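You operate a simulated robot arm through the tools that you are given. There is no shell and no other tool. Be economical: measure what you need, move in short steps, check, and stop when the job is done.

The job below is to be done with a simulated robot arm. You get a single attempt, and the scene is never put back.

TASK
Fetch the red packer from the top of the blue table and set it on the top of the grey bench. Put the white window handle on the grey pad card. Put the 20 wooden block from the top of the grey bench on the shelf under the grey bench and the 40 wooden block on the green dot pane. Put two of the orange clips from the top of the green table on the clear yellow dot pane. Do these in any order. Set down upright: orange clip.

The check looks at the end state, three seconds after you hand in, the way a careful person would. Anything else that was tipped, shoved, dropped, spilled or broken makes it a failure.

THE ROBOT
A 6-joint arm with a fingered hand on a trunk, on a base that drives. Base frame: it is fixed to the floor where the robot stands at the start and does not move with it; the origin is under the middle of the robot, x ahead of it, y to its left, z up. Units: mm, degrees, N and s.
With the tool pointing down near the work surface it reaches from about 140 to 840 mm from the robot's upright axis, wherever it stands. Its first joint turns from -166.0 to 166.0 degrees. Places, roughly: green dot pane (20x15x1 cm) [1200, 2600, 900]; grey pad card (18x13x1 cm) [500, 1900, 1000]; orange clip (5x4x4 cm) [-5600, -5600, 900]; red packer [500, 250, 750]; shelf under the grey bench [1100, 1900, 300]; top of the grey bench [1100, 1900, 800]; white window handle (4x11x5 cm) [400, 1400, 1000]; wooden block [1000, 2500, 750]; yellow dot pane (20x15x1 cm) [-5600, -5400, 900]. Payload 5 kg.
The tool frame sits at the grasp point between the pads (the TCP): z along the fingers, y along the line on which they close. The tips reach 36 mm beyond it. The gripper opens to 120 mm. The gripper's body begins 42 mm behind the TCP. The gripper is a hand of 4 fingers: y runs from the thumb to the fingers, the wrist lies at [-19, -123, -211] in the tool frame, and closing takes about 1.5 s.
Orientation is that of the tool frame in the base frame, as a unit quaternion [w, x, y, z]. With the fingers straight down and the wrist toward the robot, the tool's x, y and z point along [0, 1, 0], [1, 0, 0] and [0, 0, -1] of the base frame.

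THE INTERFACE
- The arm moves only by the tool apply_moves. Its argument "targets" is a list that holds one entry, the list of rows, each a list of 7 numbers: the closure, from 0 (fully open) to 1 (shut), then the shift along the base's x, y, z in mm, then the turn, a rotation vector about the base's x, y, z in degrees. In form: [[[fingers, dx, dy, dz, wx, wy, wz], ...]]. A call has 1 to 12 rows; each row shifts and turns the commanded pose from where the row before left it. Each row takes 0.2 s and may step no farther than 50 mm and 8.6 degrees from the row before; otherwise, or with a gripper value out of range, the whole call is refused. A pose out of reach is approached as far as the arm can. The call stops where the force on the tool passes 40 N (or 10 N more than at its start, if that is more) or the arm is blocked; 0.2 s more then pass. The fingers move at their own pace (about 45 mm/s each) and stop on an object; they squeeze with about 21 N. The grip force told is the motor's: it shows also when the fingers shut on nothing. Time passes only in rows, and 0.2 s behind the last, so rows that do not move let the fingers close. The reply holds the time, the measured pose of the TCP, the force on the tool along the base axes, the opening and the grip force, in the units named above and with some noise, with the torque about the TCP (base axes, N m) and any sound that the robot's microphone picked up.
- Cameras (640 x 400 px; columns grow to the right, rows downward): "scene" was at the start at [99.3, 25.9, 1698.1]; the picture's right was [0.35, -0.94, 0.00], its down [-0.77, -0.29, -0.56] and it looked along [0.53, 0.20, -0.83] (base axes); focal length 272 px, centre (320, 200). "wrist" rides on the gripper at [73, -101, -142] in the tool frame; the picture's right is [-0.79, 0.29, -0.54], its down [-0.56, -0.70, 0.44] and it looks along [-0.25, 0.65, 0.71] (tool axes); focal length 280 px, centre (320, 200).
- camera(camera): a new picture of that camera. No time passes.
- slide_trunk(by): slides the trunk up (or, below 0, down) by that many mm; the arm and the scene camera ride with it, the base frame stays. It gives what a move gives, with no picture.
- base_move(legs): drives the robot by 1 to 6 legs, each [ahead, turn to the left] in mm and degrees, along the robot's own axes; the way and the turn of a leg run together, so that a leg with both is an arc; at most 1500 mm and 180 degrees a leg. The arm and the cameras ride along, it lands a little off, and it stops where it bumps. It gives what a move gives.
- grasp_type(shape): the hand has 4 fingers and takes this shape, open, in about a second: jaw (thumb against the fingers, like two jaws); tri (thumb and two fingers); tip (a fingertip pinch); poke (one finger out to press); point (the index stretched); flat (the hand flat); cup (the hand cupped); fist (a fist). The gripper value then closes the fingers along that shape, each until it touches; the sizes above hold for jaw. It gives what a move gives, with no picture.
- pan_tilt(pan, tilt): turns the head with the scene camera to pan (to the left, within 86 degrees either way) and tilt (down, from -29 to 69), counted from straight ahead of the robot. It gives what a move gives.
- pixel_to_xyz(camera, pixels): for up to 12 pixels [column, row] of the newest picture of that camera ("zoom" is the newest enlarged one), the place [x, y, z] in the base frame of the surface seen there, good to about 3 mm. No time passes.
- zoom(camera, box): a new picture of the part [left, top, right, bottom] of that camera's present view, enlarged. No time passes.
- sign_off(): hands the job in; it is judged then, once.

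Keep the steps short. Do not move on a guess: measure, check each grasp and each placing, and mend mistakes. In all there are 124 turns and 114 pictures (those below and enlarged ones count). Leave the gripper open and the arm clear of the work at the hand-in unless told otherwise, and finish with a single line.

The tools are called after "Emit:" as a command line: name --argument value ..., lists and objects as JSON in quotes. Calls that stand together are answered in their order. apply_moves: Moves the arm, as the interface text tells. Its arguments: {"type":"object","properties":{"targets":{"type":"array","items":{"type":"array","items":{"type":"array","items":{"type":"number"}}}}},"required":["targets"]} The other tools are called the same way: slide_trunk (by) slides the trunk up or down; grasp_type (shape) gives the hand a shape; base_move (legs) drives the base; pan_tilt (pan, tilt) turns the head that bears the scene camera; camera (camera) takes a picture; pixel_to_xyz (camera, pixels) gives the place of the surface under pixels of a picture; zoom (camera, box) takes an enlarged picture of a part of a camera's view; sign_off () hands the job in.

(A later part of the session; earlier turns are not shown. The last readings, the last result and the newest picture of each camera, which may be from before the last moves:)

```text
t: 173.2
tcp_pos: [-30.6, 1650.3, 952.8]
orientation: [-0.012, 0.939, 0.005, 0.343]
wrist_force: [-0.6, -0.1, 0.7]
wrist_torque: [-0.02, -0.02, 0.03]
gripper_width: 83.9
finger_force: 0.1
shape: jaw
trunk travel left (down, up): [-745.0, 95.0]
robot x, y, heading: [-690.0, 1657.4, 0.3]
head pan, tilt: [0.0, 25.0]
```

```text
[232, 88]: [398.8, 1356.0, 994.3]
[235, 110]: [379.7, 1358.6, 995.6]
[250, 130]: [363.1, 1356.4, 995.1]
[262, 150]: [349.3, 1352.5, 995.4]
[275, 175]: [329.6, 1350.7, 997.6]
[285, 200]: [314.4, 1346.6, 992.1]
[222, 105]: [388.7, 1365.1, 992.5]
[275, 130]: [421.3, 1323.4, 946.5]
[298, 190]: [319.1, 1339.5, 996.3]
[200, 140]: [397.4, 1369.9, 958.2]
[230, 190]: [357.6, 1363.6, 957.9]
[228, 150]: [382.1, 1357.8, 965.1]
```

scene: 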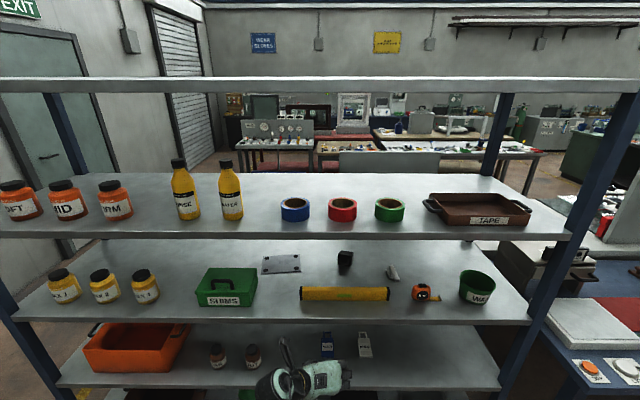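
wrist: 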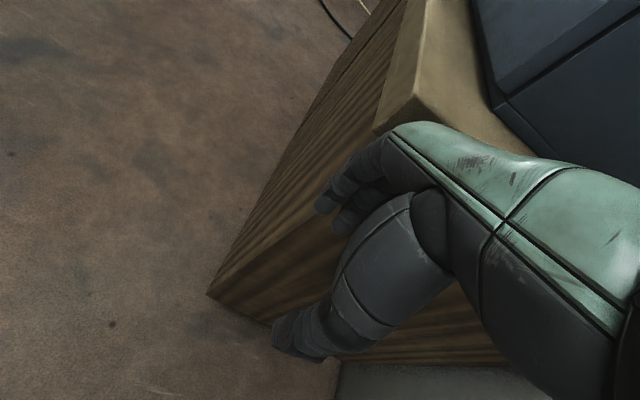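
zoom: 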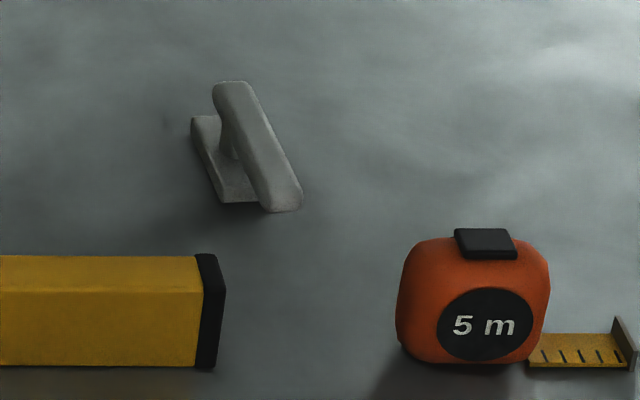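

The lever runs (310,1347)→(402,1358), yawed about 7°. I'll raise the trunk 90, then move the hand to y≈1352, z≈1060 with a 45° pitch, still outside the rack.

Emit:
slide_trunk --by 90

Emit:
apply_moves --targets '[[[0.45, -8, -38, 2, 0, -1, 1], [0.45, -8, -38, 2, 0, -1, 1], [0.45, -8, -38, 2, 0, -1, 1], [0.45, -8, -38, 2, 0, -1, 1], [0.45, -8, -38, 2, 0, -1, 1], [0.45, -8, -38, 2, 0, 0, 1], [0.45, -8, -38, 2, 0, 0, 0.8], [0.45, -8, -32, 2, 0, 0, 0]]]'

```text
t: 174.5
tcp_pos: [-31.2, 1649.6, 1043.2]
orientation: [-0.012, 0.94, 0.004, 0.342]
wrist_force: [-0.2, 0.8, -0.6]
wrist_torque: [0.01, -0.05, 0.04]
gripper_width: 83.9
finger_force: 0.1
shape: jaw
trunk travel left (down, up): [-835.0, 5.0]
robot x, y, heading: [-687.8, 1653.6, 0.5]
head pan, tilt: [0.0, 25.0]
```

```text
t: 176.3
tcp_pos: [-94.5, 1350.5, 1059.1]
orientation: [-0.033, 0.922, 0.061, 0.38]
wrist_force: [0.0, 0.0, 0.5]
wrist_torque: [0.0, 0.03, 0.0]
gripper_width: 66.5
finger_force: 0.0
shape: jaw
trunk travel left (down, up): [-835.0, 5.0]
robot x, y, heading: [-687.1, 1658.3, 0.4]
head pan, tilt: [0.0, 25.0]
```

The pose is good. I'll drive ahead 320 and check the clearance from both cameras.

Emit:
base_move --legs '[[320, 0]]'

Emit:
camera --camera "wrist"

Emit:
pan_tilt --pan -20 --tilt 45

Emit:
camera --camera "scene"

```text
t: 178.6
tcp_pos: [231.3, 1359.4, 1058.8]
orientation: [-0.035, 0.922, 0.064, 0.381]
wrist_force: [0.2, 0.0, -0.8]
wrist_torque: [-0.03, -0.01, 0.01]
gripper_width: 66.6
finger_force: 0.0
shape: jaw
trunk travel left (down, up): [-835.0, 5.0]
robot x, y, heading: [-364.0, 1661.9, 0.9]
head pan, tilt: [0.0, 25.0]
```

```text
53 pictures are left
```

wrist: 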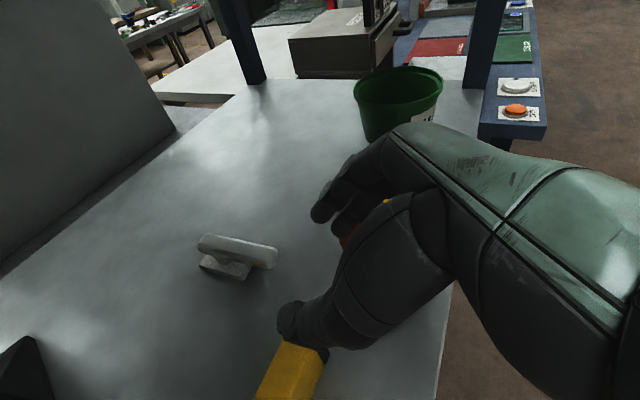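

```text
t: 179.4
tcp_pos: [232.0, 1358.8, 1060.0]
orientation: [-0.034, 0.922, 0.064, 0.38]
wrist_force: [-0.6, -0.6, -0.1]
wrist_torque: [0.01, 0.0, -0.01]
gripper_width: 66.4
finger_force: 0.0
shape: jaw
trunk travel left (down, up): [-835.0, 5.0]
robot x, y, heading: [-363.1, 1662.6, 0.6]
head pan, tilt: [-20.0, 45.0]
```

```text
52 pictures are left
```

scene: 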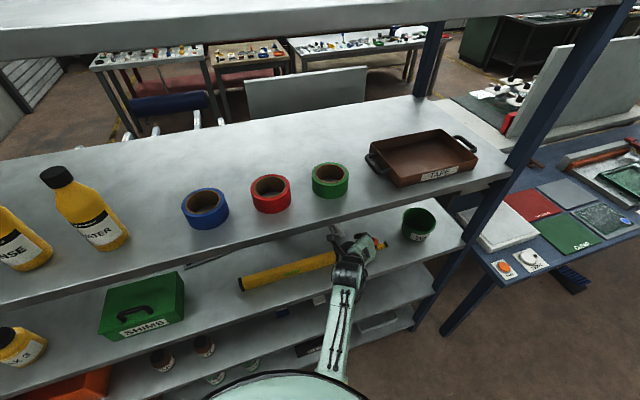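

The wrist view shows the handle clearly at (238,255). I'll measure it from here.

Emit:
pixel_to_xyz --camera "wrist" --pixels '[[203, 240], [238, 246], [270, 254], [205, 262], [240, 274], [225, 264], [272, 265], [310, 360], [238, 255]]'

```text
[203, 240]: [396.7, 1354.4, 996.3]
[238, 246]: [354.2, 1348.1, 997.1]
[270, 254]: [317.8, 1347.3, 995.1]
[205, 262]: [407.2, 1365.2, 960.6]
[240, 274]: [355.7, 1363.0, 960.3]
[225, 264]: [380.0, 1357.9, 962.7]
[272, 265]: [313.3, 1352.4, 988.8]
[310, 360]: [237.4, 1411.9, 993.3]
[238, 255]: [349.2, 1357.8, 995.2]
```

I'll move forward 106 at height, then descend in two parts.

Emit:
apply_moves --targets '[[[0.45, 36, -2, 0, 0, 0, 0], [0.45, 36, -2, 0, 0, 0, 0], [0.45, 34, -3, 0, 0, 0, 0], [0.45, 0, 0, -15, 0, 0, 0], [0.45, 0, 0, -15, 0, 0, 0], [0.45, 0, 0, 0, 0, 0, 0]]]'

Emit:
camera --camera "wrist"

```text
t: 180.8
tcp_pos: [339.5, 1350.7, 1028.1]
orientation: [-0.035, 0.922, 0.064, 0.381]
wrist_force: [-0.8, 0.3, 1.2]
wrist_torque: [-0.01, -0.01, 0.01]
gripper_width: 66.2
finger_force: 0.1
shape: jaw
trunk travel left (down, up): [-835.0, 5.0]
robot x, y, heading: [-366.5, 1662.1, 1.0]
head pan, tilt: [-20.0, 45.0]
```

```text
51 pictures are left
```

wrist: 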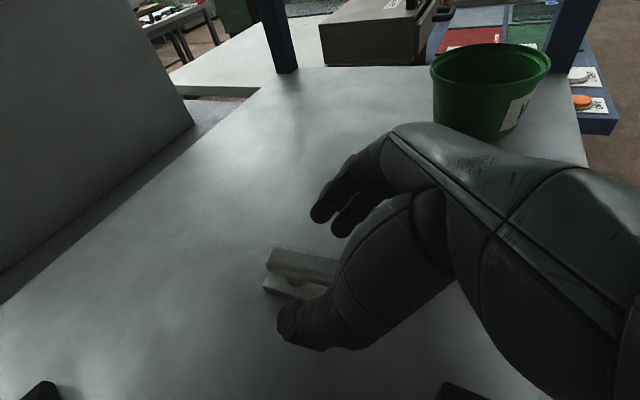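

The lever lies between the thumb and fingers. I'll lower 23 mm and close.

Emit:
apply_moves --targets '[[[0.45, 0, 0, -10, 0, 0, 0], [0.45, 0, 0, -8, 0, 0, 0], [0.45, 0, 0, -5, 0, 0, 0], [0.7, 0, 0, 0, 0, 0, 0], [0.95, 0, 0, 0, 0, 0, 0], [0.95, 0, 0, 0, 0, 0, 0], [0.95, 0, 0, 0, 0, 0, 0], [0.95, 0, 0, 0, 0, 0, 0]]]'

Emit:
camera --camera "wrist"

```text
t: 182.6
tcp_pos: [339.2, 1353.4, 1013.5]
orientation: [-0.032, 0.92, 0.066, 0.386]
wrist_force: [7.9, -2.2, 30.4]
wrist_torque: [-1.5, 1.73, 0.47]
gripper_width: 17.9
finger_force: 21.0
shape: jaw
trunk travel left (down, up): [-835.0, 5.0]
robot x, y, heading: [-363.9, 1662.3, 1.0]
head pan, tilt: [-20.0, 45.0]
```

```text
50 pictures are left
```

wrist: 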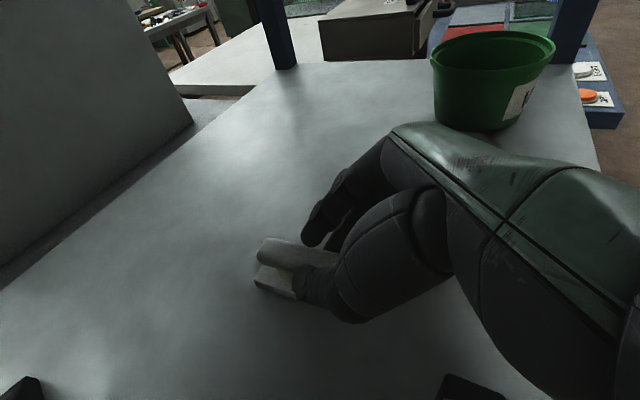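

It is gripped at 17.9 mm, but the hand presses with 30 N. I'll raise it gently to unload and check.

Emit:
apply_moves --targets '[[[0.95, 0, 0, 5, 0, 0, 0], [0.95, 0, 0, 5, 0, 0, 0], [0.95, 0, 0, 5, 0, 0, 0], [0.95, 0, 0, 10, 0, 0, 0], [0.95, 0, 0, 10, 0, 0, 0]]]'

Emit:
camera --camera "wrist"

```text
t: 183.8
tcp_pos: [337.6, 1352.8, 1040.2]
orientation: [-0.036, 0.922, 0.063, 0.381]
wrist_force: [0.2, 0.3, -0.4]
wrist_torque: [-0.02, 0.04, -0.01]
gripper_width: 16.8
finger_force: 21.2
shape: jaw
trunk travel left (down, up): [-835.0, 5.0]
robot x, y, heading: [-365.0, 1665.1, 0.9]
head pan, tilt: [-20.0, 45.0]
```

```text
49 pictures are left
```

wrist: 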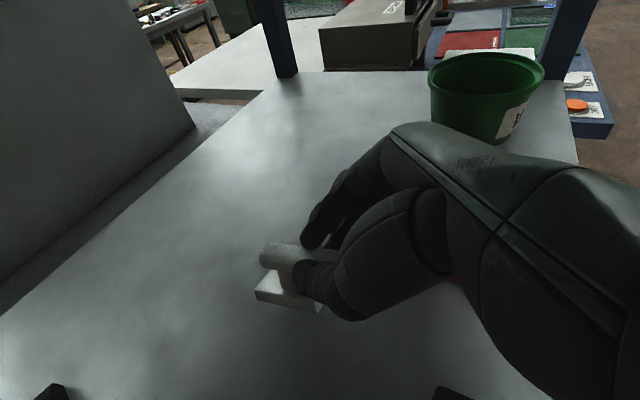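

I'll check the handle's height and tilt.

Emit:
zoom --camera "wrist" --box '[220, 210, 360, 340]'

Emit:
pixel_to_xyz --camera "wrist" --pixels '[[267, 250], [285, 248], [265, 280], [290, 285], [275, 275], [258, 296], [315, 308], [310, 300], [240, 300]]'

```text
3.08 times, centred on (290, 275) of wrist
```

zoom: 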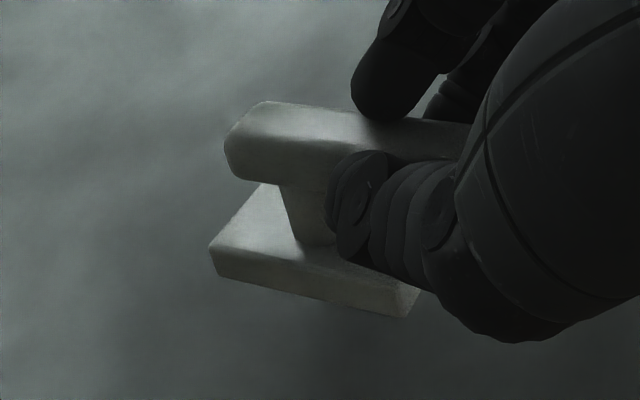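

```text
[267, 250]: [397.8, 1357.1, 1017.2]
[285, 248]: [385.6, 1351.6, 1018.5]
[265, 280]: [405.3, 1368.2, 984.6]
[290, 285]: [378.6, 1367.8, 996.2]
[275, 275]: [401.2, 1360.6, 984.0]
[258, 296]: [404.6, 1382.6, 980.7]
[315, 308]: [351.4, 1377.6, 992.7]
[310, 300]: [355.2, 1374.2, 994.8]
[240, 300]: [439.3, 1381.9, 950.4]
```

The handle is held and clear, pitched about 11° nose-down. I'll lift it 28 mm, correct the pitch, and draw back 15 mm before moving sideways. I'll also measure the wedge and green box in a scene view.

Emit:
apply_moves --targets '[[[0.95, -5, 0, 10, 0, -4, 0], [0.95, -5, 0, 10, 0, -4, 0], [0.95, -5, 0, 8, 0, -3, 0], [0.95, 0, 0, 0, 0, 0, 0]]]'

Emit:
camera --camera "wrist"

Emit:
pixel_to_xyz --camera "wrist" --pixels '[[267, 250], [265, 280], [258, 296], [315, 308], [310, 300], [262, 299]]'

Emit:
pan_tilt --pan 10 --tilt 45

Emit:
camera --camera "scene"

```text
t: 184.8
tcp_pos: [323.9, 1354.3, 1068.9]
orientation: [-0.027, 0.881, 0.067, 0.468]
wrist_force: [-0.5, -0.2, -1.5]
wrist_torque: [0.02, 0.04, 0.01]
gripper_width: 17.1
finger_force: 21.3
shape: jaw
trunk travel left (down, up): [-835.0, 5.0]
robot x, y, heading: [-362.5, 1661.0, 1.1]
head pan, tilt: [-20.0, 45.0]
```

```text
47 pictures are left
```

wrist: 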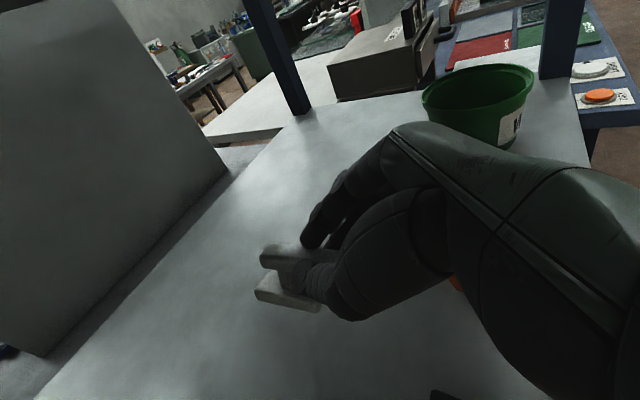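

```text
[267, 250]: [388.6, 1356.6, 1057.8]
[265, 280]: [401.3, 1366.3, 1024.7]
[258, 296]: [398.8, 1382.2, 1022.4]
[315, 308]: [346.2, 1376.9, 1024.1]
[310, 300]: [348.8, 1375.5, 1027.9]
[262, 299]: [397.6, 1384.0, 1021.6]
```

```text
t: 185.8
tcp_pos: [323.9, 1352.7, 1068.8]
orientation: [-0.027, 0.881, 0.067, 0.467]
wrist_force: [-0.4, 0.4, -2.1]
wrist_torque: [0.02, 0.05, -0.01]
gripper_width: 17.3
finger_force: 21.3
shape: jaw
trunk travel left (down, up): [-835.0, 5.0]
robot x, y, heading: [-363.2, 1661.9, 0.8]
head pan, tilt: [10.0, 45.0]
```

```text
46 pictures are left
```

scene: 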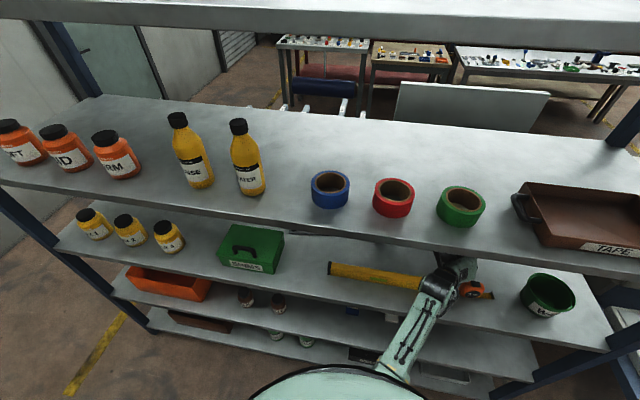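

The handle is level now, with its underside about 57 mm below the TCP. I'll carry it left to above the card, yawing +30° so the wrist stays clear of the green box.

Emit:
apply_moves --targets '[[[0.95, 0, 40.5, 0, 0, 0, 2.75], [0.95, 0, 40.5, 0, 0, 0, 2.75], [0.95, 0, 40.5, 0, 0, 0, 2.75], [0.95, 0, 40.5, 0, 0, 0, 2.75], [0.95, 0, 40.5, 0, 0, 0, 2.75], [0.95, 0, 40.5, 0, 0, 0, 2.75], [0.95, 0, 40.5, 0, 0, 0, 2.75], [0.95, 27, 40.5, 0, 0, 0, 2.75], [0.95, 27, 40.5, 0, 0, 0, 2.75], [0.95, 27, 40.5, 0, 0, 0, 2.75], [0.95, 27, 40.5, 0, 0, 0, 2.75]]]'

Emit:
camera --camera "wrist"

```text
t: 188.2
tcp_pos: [437.0, 1796.4, 1065.1]
orientation: [-0.149, 0.833, 0.295, 0.443]
wrist_force: [0.4, 0.2, -0.8]
wrist_torque: [-0.05, 0.02, -0.03]
gripper_width: 17.2
finger_force: 20.9
shape: jaw
trunk travel left (down, up): [-835.0, 5.0]
robot x, y, heading: [-364.4, 1662.6, 0.7]
head pan, tilt: [10.0, 45.0]
```

```text
45 pictures are left
```

wrist: 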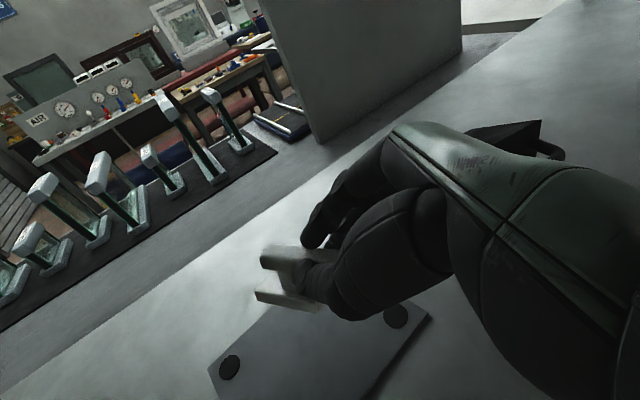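

I'll measure the card's pads and edges and the handle's base from here.

Emit:
pixel_to_xyz --camera "wrist" --pixels '[[230, 367], [395, 316], [430, 315], [209, 372], [300, 395], [262, 280], [256, 298], [317, 308], [290, 307], [265, 252], [270, 334]]'

```text
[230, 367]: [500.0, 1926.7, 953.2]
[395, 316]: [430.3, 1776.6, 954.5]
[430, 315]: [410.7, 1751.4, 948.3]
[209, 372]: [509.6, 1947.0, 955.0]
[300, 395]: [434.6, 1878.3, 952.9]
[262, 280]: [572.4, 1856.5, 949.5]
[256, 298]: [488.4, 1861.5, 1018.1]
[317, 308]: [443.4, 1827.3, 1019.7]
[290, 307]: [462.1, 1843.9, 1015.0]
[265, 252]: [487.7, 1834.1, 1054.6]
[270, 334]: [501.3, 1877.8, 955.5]
```

The base is about (478,1827), with its underside near z=1008. I'll shift (-10,+12) to centre it, then lower, slowly at the end.

Emit:
apply_moves --targets '[[[0.95, -10, 12, -10, 0, 0, 0], [0.95, 0, 0, -12, 0, 0, 0], [0.95, 0, 0, -12, 0, 0, 0], [0.95, 0, 0, -8, 0, 0, 0], [0.95, 0, 0, -3, 0, 0, 0], [0.95, 0, 0, 0, 0, 0, 0]]]'

Emit:
camera --camera "wrist"

```text
t: 189.6
tcp_pos: [421.9, 1808.9, 1024.4]
orientation: [-0.148, 0.834, 0.295, 0.443]
wrist_force: [0.3, 0.1, -1.0]
wrist_torque: [-0.05, 0.02, -0.03]
gripper_width: 16.8
finger_force: 21.2
shape: jaw
trunk travel left (down, up): [-835.0, 5.0]
robot x, y, heading: [-363.6, 1661.2, 0.8]
head pan, tilt: [10.0, 45.0]
```

```text
44 pictures are left
```

wrist: 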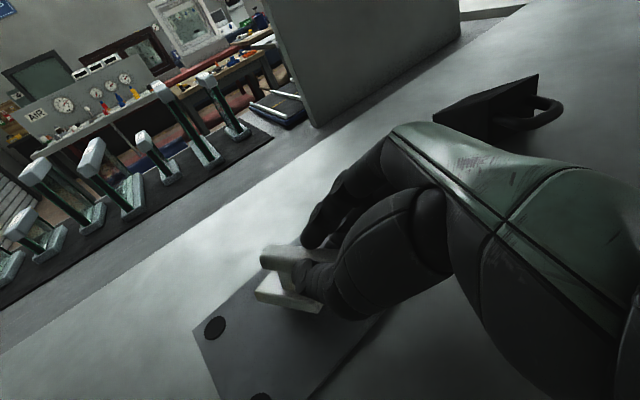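

No contact yet. I'll go down in 2 mm steps.

Emit:
apply_moves --targets '[[[0.95, 0, 0, -3, 0, 0, 0], [0.95, 0, 0, -2, 0, 0, 0], [0.95, 0, 0, -2, 0, 0, 0], [0.95, 0, 0, -2, 0, 0, 0], [0.95, 0, 0, 0, 0, 0, 0]]]'

Emit:
zoom --camera "wrist" --box '[180, 220, 360, 340]'

Emit:
pixel_to_xyz --camera "zoom" --pixels '[[270, 250], [480, 305], [268, 280], [240, 300], [300, 225], [400, 320], [470, 325]]'

```text
t: 190.8
tcp_pos: [421.7, 1810.4, 1016.2]
orientation: [-0.149, 0.833, 0.295, 0.444]
wrist_force: [0.1, -0.7, 0.6]
wrist_torque: [-0.04, -0.01, -0.04]
gripper_width: 17.4
finger_force: 21.3
shape: jaw
trunk travel left (down, up): [-835.0, 5.0]
robot x, y, heading: [-362.1, 1658.7, 0.8]
head pan, tilt: [10.0, 45.0]
```

```text
3.33 times, centred on (270, 280) of wrist
```

zoom: 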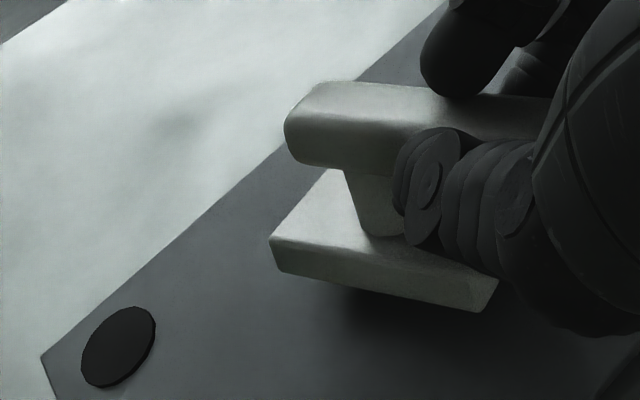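

```text
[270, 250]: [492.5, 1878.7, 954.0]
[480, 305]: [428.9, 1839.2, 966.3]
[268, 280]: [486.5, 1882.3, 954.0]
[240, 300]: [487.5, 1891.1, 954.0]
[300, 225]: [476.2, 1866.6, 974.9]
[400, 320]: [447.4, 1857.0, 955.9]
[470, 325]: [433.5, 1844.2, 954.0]
```

The base is still several millimetres above the card, so I'll continue.

Emit:
apply_moves --targets '[[[0.95, 0, 0, -2, 0, 0, 0], [0.95, 0, 0, -2, 0, 0, 0], [0.95, 0, 0, -1.5, 0, 0, 0], [0.95, 0, 0, -1.5, 0, 0, 0], [0.95, 0, 0, 0, 0, 0, 0]]]'

```text
t: 192.0
tcp_pos: [421.9, 1810.6, 1013.1]
orientation: [-0.149, 0.832, 0.295, 0.446]
wrist_force: [3.0, -1.7, 22.1]
wrist_torque: [0.11, -0.63, -0.05]
gripper_width: 18.0
finger_force: 21.3
shape: jaw
trunk travel left (down, up): [-835.0, 5.0]
robot x, y, heading: [-364.3, 1662.3, 0.9]
head pan, tilt: [10.0, 45.0]
```

Contact (22 N). I'll raise 3 mm to ease it and look closely.

Emit:
apply_moves --targets '[[[0.95, 0, 0, 2, 0, 0, 0], [0.95, 0, 0, 1.5, 0, 0, 0], [0.95, 0, 0, 0, 0, 0, 0]]]'

Emit:
zoom --camera "wrist" --box '[220, 220, 360, 330]'

```text
t: 192.8
tcp_pos: [419.4, 1809.1, 1014.8]
orientation: [-0.149, 0.832, 0.295, 0.445]
wrist_force: [2.2, -0.5, 18.9]
wrist_torque: [0.12, -0.6, -0.05]
gripper_width: 17.6
finger_force: 20.5
shape: jaw
trunk travel left (down, up): [-835.0, 5.0]
robot x, y, heading: [-361.9, 1665.6, 0.9]
head pan, tilt: [10.0, 45.0]
```

```text
3.64 times, centred on (290, 275) of wrist
```

zoom: 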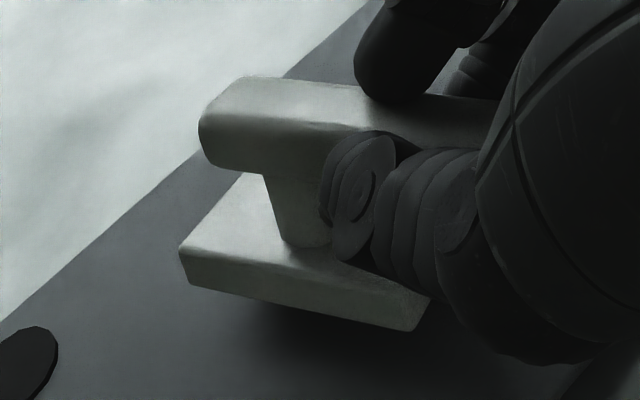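

I'll measure the base's edge heights relative to the card.

Emit:
pixel_to_xyz --camera "zoom" --pixels '[[185, 252], [192, 278], [200, 265], [300, 295], [410, 318], [420, 305], [300, 270], [235, 215], [300, 335], [180, 290], [225, 105], [330, 110]]'

```text
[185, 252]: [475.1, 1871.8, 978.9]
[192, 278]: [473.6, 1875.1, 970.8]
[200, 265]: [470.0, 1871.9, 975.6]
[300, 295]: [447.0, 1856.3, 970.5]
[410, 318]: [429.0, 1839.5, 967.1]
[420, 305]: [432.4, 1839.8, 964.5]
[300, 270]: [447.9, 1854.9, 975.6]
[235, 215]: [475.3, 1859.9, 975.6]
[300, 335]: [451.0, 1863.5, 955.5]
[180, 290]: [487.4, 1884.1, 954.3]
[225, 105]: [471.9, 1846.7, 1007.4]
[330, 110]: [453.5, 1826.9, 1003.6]
```

The base is still about 14 mm up: the lower finger touches the card first after my pitch correction. I'll rise 30, undo the 11° pitch so the base's far edge leads, and re-measure.

Emit:
apply_moves --targets '[[[0.95, 0, 0, 10, 0, 0, 0], [0.95, 0, 0, 20, 0, 0, 0], [0.95, 0, 0, 0, -3.3, 4.4, 0], [0.95, 0, 0, 0, -3.3, 4.4, 0], [0.95, 0, 0, 0, 0, 0, 0]]]'

Emit:
zoom --camera "wrist" --box '[220, 220, 360, 330]'

Emit:
pixel_to_xyz --camera "zoom" --pixels '[[185, 252], [192, 278], [235, 215], [300, 295], [410, 325], [400, 300], [225, 105], [330, 110]]'

```text
t: 194.0
tcp_pos: [419.4, 1809.7, 1041.0]
orientation: [-0.123, 0.872, 0.308, 0.361]
wrist_force: [-0.5, 0.6, -1.4]
wrist_torque: [-0.05, 0.03, 0.04]
gripper_width: 17.8
finger_force: 21.0
shape: jaw
trunk travel left (down, up): [-835.0, 5.0]
robot x, y, heading: [-366.0, 1663.9, 1.0]
head pan, tilt: [10.0, 45.0]
```

```text
3.64 times, centred on (290, 275) of wrist
```

zoom: 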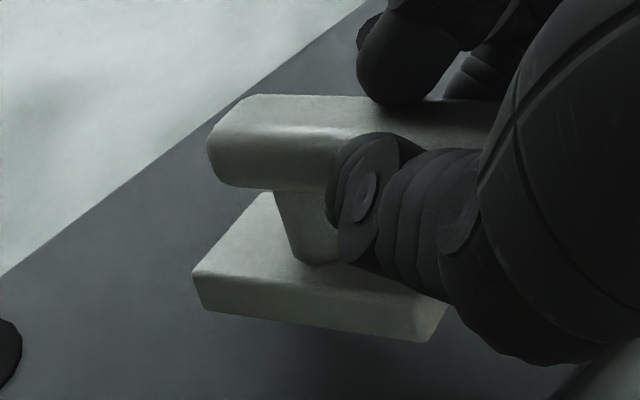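

```text
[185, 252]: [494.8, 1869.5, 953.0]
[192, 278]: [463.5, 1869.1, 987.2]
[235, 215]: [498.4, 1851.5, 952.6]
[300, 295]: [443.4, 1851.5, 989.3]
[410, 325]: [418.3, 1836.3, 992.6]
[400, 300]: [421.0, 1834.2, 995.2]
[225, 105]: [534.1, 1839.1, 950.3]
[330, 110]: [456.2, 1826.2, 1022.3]
```

The handle now hangs slightly nose-down, with its far edge about 61 mm below the TCP. I'll pitch back 13° more so the base sits lower than the fingers, then measure.

Emit:
apply_moves --targets '[[[0.95, 0, 0, 2, -3.9, 5.2, 0], [0.95, 0, 0, 2, -3.9, 5.2, 0], [0.95, 0, 0, 0, 0, 0, 0]]]'

Emit:
zoom --camera "wrist" --box '[220, 220, 360, 330]'

Emit:
pixel_to_xyz --camera "zoom" --pixels '[[205, 280], [212, 306], [215, 295], [300, 315], [420, 336], [410, 310], [240, 150], [330, 115]]'

```text
t: 194.8
tcp_pos: [421.2, 1809.2, 1043.5]
orientation: [-0.09, 0.907, 0.319, 0.258]
wrist_force: [0.0, 0.3, -2.0]
wrist_torque: [-0.01, 0.03, -0.02]
gripper_width: 17.7
finger_force: 20.8
shape: jaw
trunk travel left (down, up): [-835.0, 5.0]
robot x, y, heading: [-362.0, 1664.3, 0.9]
head pan, tilt: [10.0, 45.0]
```

```text
3.64 times, centred on (290, 275) of wrist
```

zoom: 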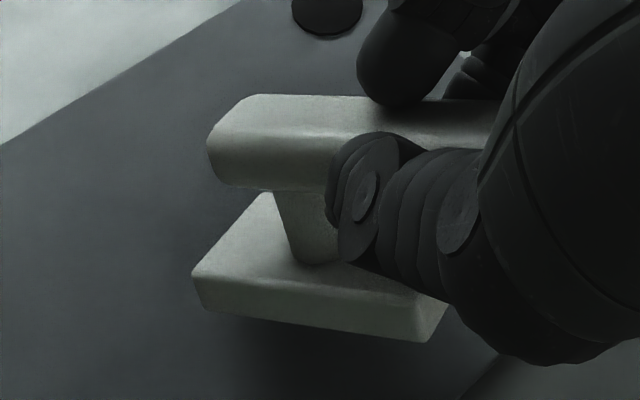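

```text
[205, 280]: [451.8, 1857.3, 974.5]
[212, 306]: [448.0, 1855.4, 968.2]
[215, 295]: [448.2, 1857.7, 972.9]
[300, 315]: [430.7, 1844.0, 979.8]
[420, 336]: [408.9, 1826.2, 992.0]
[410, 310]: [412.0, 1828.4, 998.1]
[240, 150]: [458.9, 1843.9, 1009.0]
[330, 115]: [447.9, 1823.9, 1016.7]
```

The far edge now leads (75 mm below the TCP). The base has shifted toward the card's near edge, so I'll shift (+30,+18), then lower until the far edge touches and keep pressing lightly to lay it flat.

Emit:
apply_moves --targets '[[[0.95, 15, 9, 0, 0, 0, 0], [0.95, 15, 9, -5, 0, 0, 0], [0.95, 0, 0, -6, 0, 0, 0], [0.95, 0, 0, -3, 0, 0, 0], [0.95, 0, 0, -3, 0, 0, 0], [0.95, 0, 0, -3, 0, 0, 0], [0.95, 0, 0, -3, 0, 0, 0], [0.95, 0, 0, 0, 0, 0, 0]]]'

Emit:
zoom --camera "wrist" --box '[200, 200, 360, 340]'

```text
t: 196.6
tcp_pos: [448.7, 1828.3, 1022.1]
orientation: [-0.091, 0.907, 0.319, 0.259]
wrist_force: [-0.4, 0.0, 4.1]
wrist_torque: [0.23, -0.37, 0.04]
gripper_width: 18.3
finger_force: 20.8
shape: jaw
trunk travel left (down, up): [-835.0, 5.0]
robot x, y, heading: [-363.6, 1667.2, 1.1]
head pan, tilt: [10.0, 45.0]
```

```text
2.86 times, centred on (280, 270) of wrist
```

zoom: 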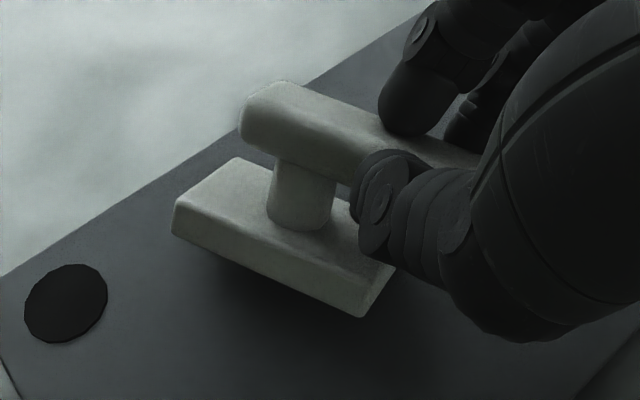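

The far edge is down and the handle is swinging flat in the grip at only 4 N. I'll continue down a few millimetres.

Emit:
apply_moves --targets '[[[0.95, 0, 0, -3, 0, 0, 0], [0.95, 0, 0, -3, 0, 0, 0], [0.95, 0, 0, -2, 0, 0, 0], [0.95, 0, 0, 0, 0, 0, 0]]]'

Emit:
zoom --camera "wrist" --box '[200, 200, 360, 340]'

Emit:
pixel_to_xyz --camera "zoom" --pixels '[[175, 210], [178, 235], [360, 310], [350, 290], [200, 220], [65, 300], [270, 275]]'

```text
t: 197.6
tcp_pos: [448.7, 1825.8, 1017.5]
orientation: [-0.092, 0.907, 0.318, 0.261]
wrist_force: [-0.6, -4.6, 20.4]
wrist_torque: [0.3, -0.58, -0.07]
gripper_width: 19.4
finger_force: 21.2
shape: jaw
trunk travel left (down, up): [-835.0, 5.0]
robot x, y, heading: [-360.2, 1662.6, 0.8]
head pan, tilt: [10.0, 45.0]
```

```text
2.86 times, centred on (280, 270) of wrist
```

zoom: 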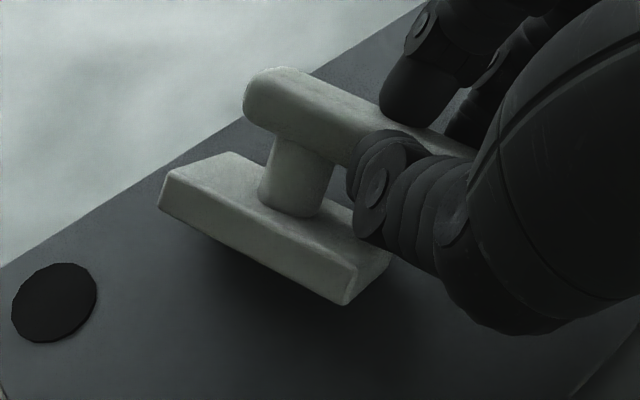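

```text
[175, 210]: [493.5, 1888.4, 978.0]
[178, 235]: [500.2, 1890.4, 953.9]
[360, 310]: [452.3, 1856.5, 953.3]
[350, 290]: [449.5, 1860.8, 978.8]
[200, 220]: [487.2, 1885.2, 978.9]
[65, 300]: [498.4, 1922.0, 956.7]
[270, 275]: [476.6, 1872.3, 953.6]
```

The handle has rolled a little: its left side is about 14 mm up and its right edge is on the card. I'll unload by rising 5 mm and look again before releasing.

Emit:
apply_moves --targets '[[[0.95, 0, 0, 3, 0, 0, 0], [0.95, 0, 0, 3, 0, 0, 0], [0.95, 0, 0, 0, 0, 0, 0]]]'

Emit:
zoom --camera "wrist" --box '[200, 200, 360, 340]'

Emit:
pixel_to_xyz --camera "zoom" --pixels '[[185, 210], [200, 240], [350, 310], [345, 290], [250, 260], [225, 175], [260, 110], [380, 280], [300, 215], [250, 230]]'

```text
t: 198.4
tcp_pos: [447.9, 1828.6, 1020.2]
orientation: [-0.091, 0.907, 0.32, 0.257]
wrist_force: [-0.7, 0.1, 5.9]
wrist_torque: [0.28, -0.37, -0.01]
gripper_width: 18.6
finger_force: 20.9
shape: jaw
trunk travel left (down, up): [-835.0, 5.0]
robot x, y, heading: [-362.8, 1664.1, 0.9]
head pan, tilt: [10.0, 45.0]
```

```text
2.86 times, centred on (280, 270) of wrist
```

zoom: 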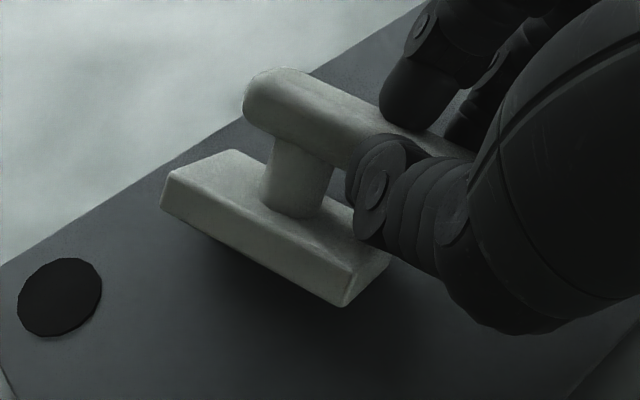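

```text
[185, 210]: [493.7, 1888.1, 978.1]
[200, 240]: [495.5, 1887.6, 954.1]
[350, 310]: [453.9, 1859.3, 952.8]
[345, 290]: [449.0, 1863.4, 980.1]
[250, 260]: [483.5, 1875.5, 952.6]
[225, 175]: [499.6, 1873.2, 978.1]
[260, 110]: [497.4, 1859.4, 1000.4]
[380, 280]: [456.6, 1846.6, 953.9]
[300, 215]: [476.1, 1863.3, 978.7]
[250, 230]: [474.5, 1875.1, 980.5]
```

The readings are ambiguous, so I'll measure the lever top and base top again in this same view.

Emit:
pixel_to_xyz --camera "zoom" --pixels '[[270, 85], [290, 95], [320, 110], [350, 125], [300, 80], [330, 90], [270, 190], [215, 185], [240, 160], [360, 240], [330, 265], [380, 255]]'

```text
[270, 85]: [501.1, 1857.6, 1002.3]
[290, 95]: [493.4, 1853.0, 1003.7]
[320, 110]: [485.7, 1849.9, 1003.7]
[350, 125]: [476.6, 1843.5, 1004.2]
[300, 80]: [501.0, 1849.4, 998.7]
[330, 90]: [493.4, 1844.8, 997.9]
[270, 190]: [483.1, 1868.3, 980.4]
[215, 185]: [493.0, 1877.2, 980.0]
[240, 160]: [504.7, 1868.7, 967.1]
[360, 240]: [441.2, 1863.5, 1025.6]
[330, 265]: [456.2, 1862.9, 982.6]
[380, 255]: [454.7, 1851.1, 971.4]
```

The lever top is 1004 on its left and 998 on its right, so the handle has rolled about 20° left-up. I'll counter-roll the hand 20° about the lever axis, rising 6 mm, to level it.

Emit:
apply_moves --targets '[[[0.95, 0, 0, 4, 0, 0, 0], [0.95, 0, 0, 1, -6.1, -3.4, 0], [0.95, 0, 0, 1, -6.1, -3.4, 0], [0.95, 0, 0, 0, -5.2, -2.9, 0], [0.95, 0, 0, 0, 0, 0, 0]]]'

Emit:
zoom --camera "wrist" --box '[200, 200, 360, 340]'

Emit:
pixel_to_xyz --camera "zoom" --pixels '[[270, 85], [320, 110], [300, 80], [330, 90], [270, 190], [185, 210], [240, 160], [330, 265], [380, 255], [180, 180]]'

```text
t: 199.6
tcp_pos: [450.6, 1828.2, 1027.2]
orientation: [0.075, 0.886, 0.36, 0.283]
wrist_force: [0.9, 0.3, 0.6]
wrist_torque: [0.06, -0.04, 0.05]
gripper_width: 17.2
finger_force: 20.7
shape: jaw
trunk travel left (down, up): [-835.0, 5.0]
robot x, y, heading: [-359.4, 1665.6, 1.0]
head pan, tilt: [10.0, 45.0]
```

```text
2.86 times, centred on (280, 270) of wrist
```

zoom: 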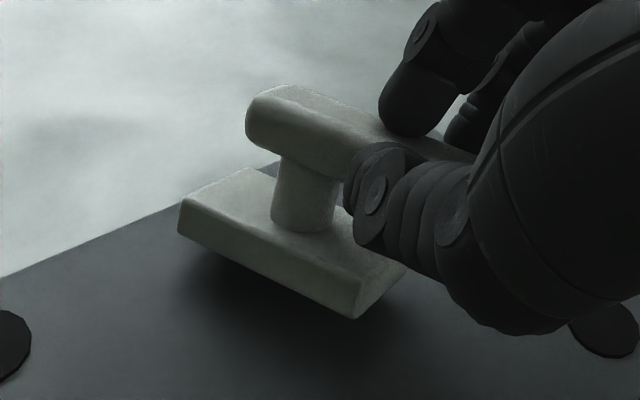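

```text
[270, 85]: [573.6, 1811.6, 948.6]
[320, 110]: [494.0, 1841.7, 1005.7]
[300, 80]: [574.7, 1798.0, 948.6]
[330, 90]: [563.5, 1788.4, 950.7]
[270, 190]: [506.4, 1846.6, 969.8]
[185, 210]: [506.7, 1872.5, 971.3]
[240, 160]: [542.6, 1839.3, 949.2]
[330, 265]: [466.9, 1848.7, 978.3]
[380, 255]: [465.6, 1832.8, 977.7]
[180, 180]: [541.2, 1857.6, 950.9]
```

It's level in roll now, with its underside 7–14 mm above the card and the base centred about (494,1840). I'll shift back 18 mm in x and lower to touch.

Emit:
apply_moves --targets '[[[0.95, -9, 0, 0, 0, 0, 0], [0.95, -9, 0, -3, 0, 0, 0], [0.95, 0, 0, -2, 0, 0, 0], [0.95, 0, 0, -2, 0, 0, 0], [0.95, 0, 0, -2, 0, 0, 0], [0.95, 0, 0, 0, 0, 0, 0]]]'

Emit:
zoom --camera "wrist" --box '[200, 200, 360, 340]'

Emit:
pixel_to_xyz --camera "zoom" --pixels '[[320, 110], [270, 200], [195, 210], [330, 270], [380, 255], [345, 300], [200, 225], [220, 195]]'

```text
t: 201.0
tcp_pos: [433.2, 1826.2, 1020.5]
orientation: [0.076, 0.885, 0.36, 0.285]
wrist_force: [-0.5, 0.1, 11.3]
wrist_torque: [0.06, -0.56, -0.03]
gripper_width: 17.0
finger_force: 20.2
shape: jaw
trunk travel left (down, up): [-835.0, 5.0]
robot x, y, heading: [-363.6, 1661.7, 1.0]
head pan, tilt: [10.0, 45.0]
```

```text
2.86 times, centred on (280, 270) of wrist
```

zoom: 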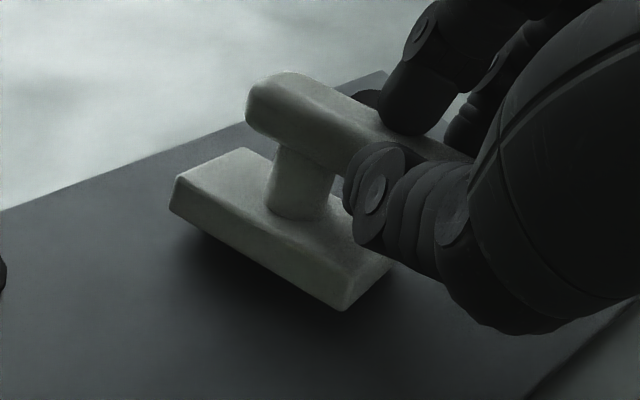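

```text
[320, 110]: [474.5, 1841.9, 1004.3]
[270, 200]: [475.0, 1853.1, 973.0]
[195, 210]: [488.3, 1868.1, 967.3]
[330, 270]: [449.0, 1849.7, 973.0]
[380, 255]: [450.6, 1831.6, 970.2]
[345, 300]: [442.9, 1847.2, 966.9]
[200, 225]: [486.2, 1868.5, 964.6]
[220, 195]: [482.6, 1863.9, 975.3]
```

The 11 N force acts about 50 mm ahead, which is at the base, so the handle itself rests on the card and is nearly flat. I'll release slowly and look.

Emit:
apply_moves --targets '[[[0.88, 0, 0, 1, 0, 0, 0], [0.8, 0, 0, 0, 0, 0, 0], [0.72, 0, 0, 0, 0, 0, 0], [0.64, 0, 0, 0, 0, 0, 0], [0.55, 0, 0, 0, 0, 0, 0], [0.5, 0, 0, 0, 0, 0, 0]]]'

Emit:
zoom --camera "wrist" --box '[160, 180, 400, 400]'

```text
t: 202.4
tcp_pos: [433.9, 1827.1, 1019.7]
orientation: [0.074, 0.885, 0.361, 0.283]
wrist_force: [-0.1, 0.2, -0.1]
wrist_torque: [-0.02, -0.01, -0.01]
gripper_width: 59.6
finger_force: 0.1
shape: jaw
trunk travel left (down, up): [-835.0, 5.0]
robot x, y, heading: [-362.0, 1662.6, 0.7]
head pan, tilt: [10.0, 45.0]
```

```text
1.82 times, centred on (280, 290) of wrist
```

zoom: 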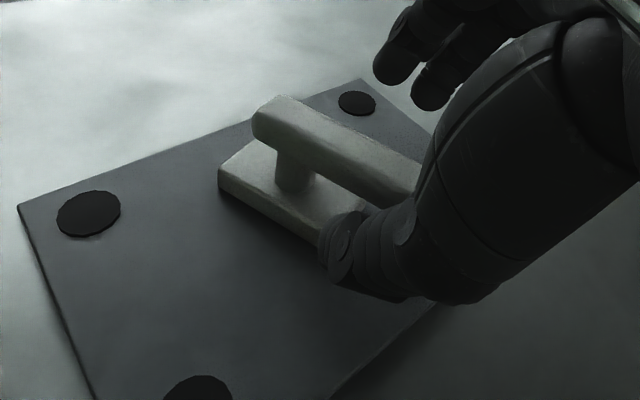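

The handle stands flat on the card. I'll rise straight up 48 mm and withdraw backward.

Emit:
apply_moves --targets '[[[0.45, 0, 0, 12, 0, 0, 0], [0.45, 0, 0, 12, 0, 0, 0], [0.45, 0, 0, 12, 0, 0, 0], [0.45, 0, 0, 12, 0, 0, 0], [0.45, -30, 0, 0, 0, 0, 0], [0.45, -40, 0, 0, 0, 0, 0], [0.45, -40, 0, 0, 0, 0, 0]]]'

Emit:
base_move --legs '[[-450, 0]]'

Emit:
pan_tilt --pan 0 --tilt 32

Emit:
camera --camera "scene"

```text
t: 204.0
tcp_pos: [324.4, 1826.6, 1067.2]
orientation: [0.075, 0.886, 0.36, 0.284]
wrist_force: [0.0, -0.1, 0.7]
wrist_torque: [0.02, -0.02, 0.01]
gripper_width: 65.7
finger_force: 0.1
shape: jaw
trunk travel left (down, up): [-835.0, 5.0]
robot x, y, heading: [-362.7, 1664.3, 0.8]
head pan, tilt: [10.0, 45.0]
```

```text
t: 206.9
tcp_pos: [-131.4, 1821.0, 1066.0]
orientation: [0.074, 0.885, 0.361, 0.283]
wrist_force: [-0.2, 0.0, 1.2]
wrist_torque: [0.0, -0.01, -0.02]
gripper_width: 65.8
finger_force: 0.2
shape: jaw
trunk travel left (down, up): [-835.0, 5.0]
robot x, y, heading: [-817.0, 1655.3, 1.4]
head pan, tilt: [10.0, 45.0]
```

```text
t: 207.7
tcp_pos: [-131.5, 1819.0, 1066.7]
orientation: [0.075, 0.885, 0.361, 0.284]
wrist_force: [-0.2, -1.1, -0.6]
wrist_torque: [-0.01, -0.04, -0.02]
gripper_width: 65.8
finger_force: 0.0
shape: jaw
trunk travel left (down, up): [-835.0, 5.0]
robot x, y, heading: [-817.3, 1655.1, 1.0]
head pan, tilt: [0.0, 32.0]
```

```text
33 pictures are left
```

scene: 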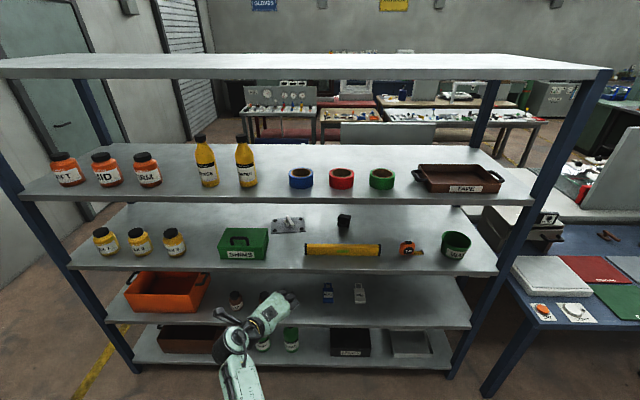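

The handle is on the card and the rack is undisturbed. Next I'll restore the hand to straight-down for travel, then turn toward the green table at (-5600,-5600) and look at the way.

Emit:
apply_moves --targets '[[[0.4, 0, -22, 0, -2.52, 4.33, 6.33], [0.4, 0, -22, 0, -2.52, 4.33, 6.33], [0.4, 0, -22, 0, -2.52, 4.33, 6.33], [0.4, 0, -22, 0, -2.52, 4.33, 6.33], [0.4, 0, -22, 0, -2.52, 4.33, 6.33], [0.4, 0, -22, 0, -2.52, 4.33, 6.33], [0.4, 0, -22, 0, -2.52, 4.33, 6.33]]]'

Emit:
base_move --legs '[[0, -120]]'

Emit:
pan_tilt --pan 0 --tilt 20

Emit:
camera --camera "scene"

```text
t: 209.3
tcp_pos: [-131.6, 1662.0, 1064.5]
orientation: [-0.002, 0.706, 0.708, -0.002]
wrist_force: [-0.4, 0.1, -0.2]
wrist_torque: [0.03, -0.02, 0.01]
gripper_width: 71.6
finger_force: 0.1
shape: jaw
trunk travel left (down, up): [-835.0, 5.0]
robot x, y, heading: [-822.0, 1657.8, 0.8]
head pan, tilt: [0.0, 32.0]
```

```text
t: 215.6
tcp_pos: [-1144.8, 1048.6, 1066.0]
orientation: [-0.001, 0.968, -0.25, 0.001]
wrist_force: [1.1, 0.7, -0.6]
wrist_torque: [0.0, 0.01, 0.01]
gripper_width: 71.4
finger_force: 0.0
shape: jaw
trunk travel left (down, up): [-835.0, 5.0]
robot x, y, heading: [-821.7, 1656.3, -118.0]
head pan, tilt: [0.0, 32.0]
```

```text
t: 216.3
tcp_pos: [-1144.4, 1049.5, 1065.9]
orientation: [-0.002, 0.968, -0.249, 0.0]
wrist_force: [0.1, -0.6, -0.2]
wrist_torque: [0.02, -0.02, -0.01]
gripper_width: 71.6
finger_force: 0.2
shape: jaw
trunk travel left (down, up): [-835.0, 5.0]
robot x, y, heading: [-821.4, 1654.1, -118.1]
head pan, tilt: [0.0, 20.0]
```

```text
32 pictures are left
```

scene: 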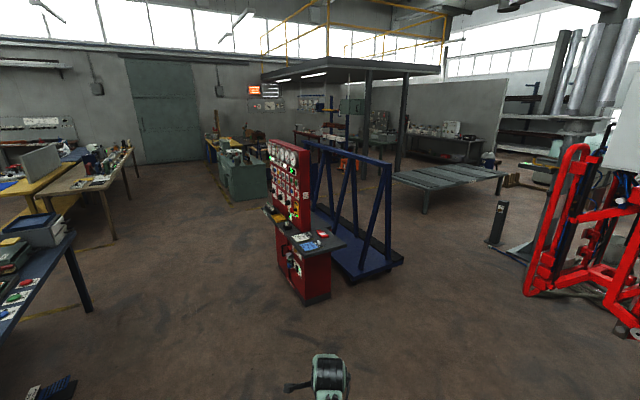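

The target should appear near pixel (345,130). I'll zoom there and measure reference points along the way.

Emit:
zoom --camera "scene" --box '[200, 60, 520, 240]'

Emit:
pixel_to_xyz --camera "scene" --pixels '[[345, 127], [380, 135], [300, 300], [385, 268], [425, 210], [495, 243], [240, 180], [440, 130], [480, 270], [450, 250], [350, 150], [525, 270]]'

```text
2.00 times, centred on (360, 150) of scene
```

zoom: 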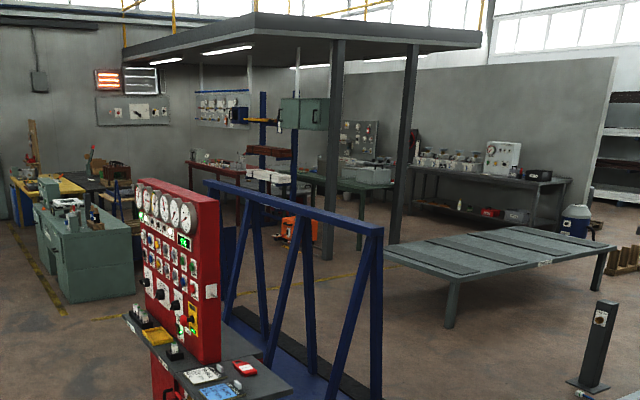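

```text
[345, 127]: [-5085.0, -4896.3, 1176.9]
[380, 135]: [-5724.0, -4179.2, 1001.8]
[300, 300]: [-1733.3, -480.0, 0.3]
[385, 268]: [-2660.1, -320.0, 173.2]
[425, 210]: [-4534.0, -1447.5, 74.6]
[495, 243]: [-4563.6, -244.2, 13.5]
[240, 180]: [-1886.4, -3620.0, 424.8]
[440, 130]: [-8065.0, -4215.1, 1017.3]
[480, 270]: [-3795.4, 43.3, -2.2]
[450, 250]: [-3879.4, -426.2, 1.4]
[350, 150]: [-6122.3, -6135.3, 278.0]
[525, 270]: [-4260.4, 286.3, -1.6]
```

The way is clear between the blue A-frame (to x≈-2660) and the low steel table (from x≈-4500). I'll drive toward (-3200,0) first, then face -y and look.

Emit:
base_move --legs '[[0, -27.2], [1450, 0], [1450, 0], [0, 46]]'

Emit:
camera --camera "scene"

Emit:
pixel_to_xyz --camera "scene" --pixels '[[320, 330], [320, 250], [320, 200], [320, 160], [250, 250], [400, 250], [200, 200], [440, 200], [380, 170], [350, 150], [280, 170], [500, 250]]'

```text
t: 235.7
tcp_pos: [-3293.1, -697.3, 1065.3]
orientation: [-0.002, 0.995, -0.102, 0.001]
wrist_force: [-0.3, -0.2, 0.4]
wrist_torque: [0.01, 0.0, 0.01]
gripper_width: 71.6
finger_force: 0.1
shape: jaw
trunk travel left (down, up): [-835.0, 5.0]
robot x, y, heading: [-3160.4, -22.2, -100.9]
head pan, tilt: [0.0, 20.0]
```

```text
30 pictures are left
```

scene: 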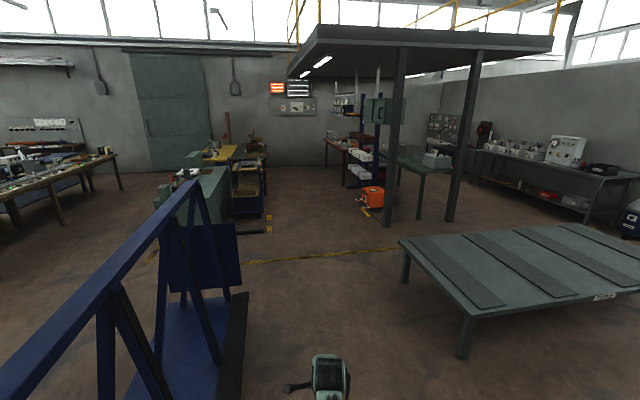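

```text
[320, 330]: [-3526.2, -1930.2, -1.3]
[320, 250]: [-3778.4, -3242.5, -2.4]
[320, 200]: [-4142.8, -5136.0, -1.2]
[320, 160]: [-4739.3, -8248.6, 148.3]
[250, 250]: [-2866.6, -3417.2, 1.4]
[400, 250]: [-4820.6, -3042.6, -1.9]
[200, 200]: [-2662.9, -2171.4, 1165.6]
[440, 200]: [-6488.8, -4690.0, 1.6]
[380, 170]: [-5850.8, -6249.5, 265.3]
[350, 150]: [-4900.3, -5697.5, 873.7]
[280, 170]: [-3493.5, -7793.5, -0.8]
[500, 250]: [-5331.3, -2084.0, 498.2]
```

The green table shows at (420,160), between the platform posts. I'll zoom in and measure it.

Emit:
zoom --camera "scene" --box '[320, 90, 500, 230]'

Emit:
pixel_to_xyz --camera "scene" --pixels '[[388, 224], [450, 218], [372, 205], [410, 165], [425, 168], [445, 165], [421, 215], [400, 155], [398, 180], [352, 185], [385, 110], [470, 175]]'

```text
2.86 times, centred on (410, 160) of scene
```

zoom: 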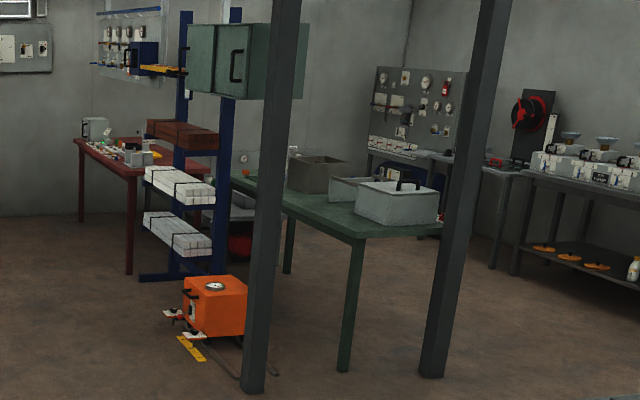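

```text
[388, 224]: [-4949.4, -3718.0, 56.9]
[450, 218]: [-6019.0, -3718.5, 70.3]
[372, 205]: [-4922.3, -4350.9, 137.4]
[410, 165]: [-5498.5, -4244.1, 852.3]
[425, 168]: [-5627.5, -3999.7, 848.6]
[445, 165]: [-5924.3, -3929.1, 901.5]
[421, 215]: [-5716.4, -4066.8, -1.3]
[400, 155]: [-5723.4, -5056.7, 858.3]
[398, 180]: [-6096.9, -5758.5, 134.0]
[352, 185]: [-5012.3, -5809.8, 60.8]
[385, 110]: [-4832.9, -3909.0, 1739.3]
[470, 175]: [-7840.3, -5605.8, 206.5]
```

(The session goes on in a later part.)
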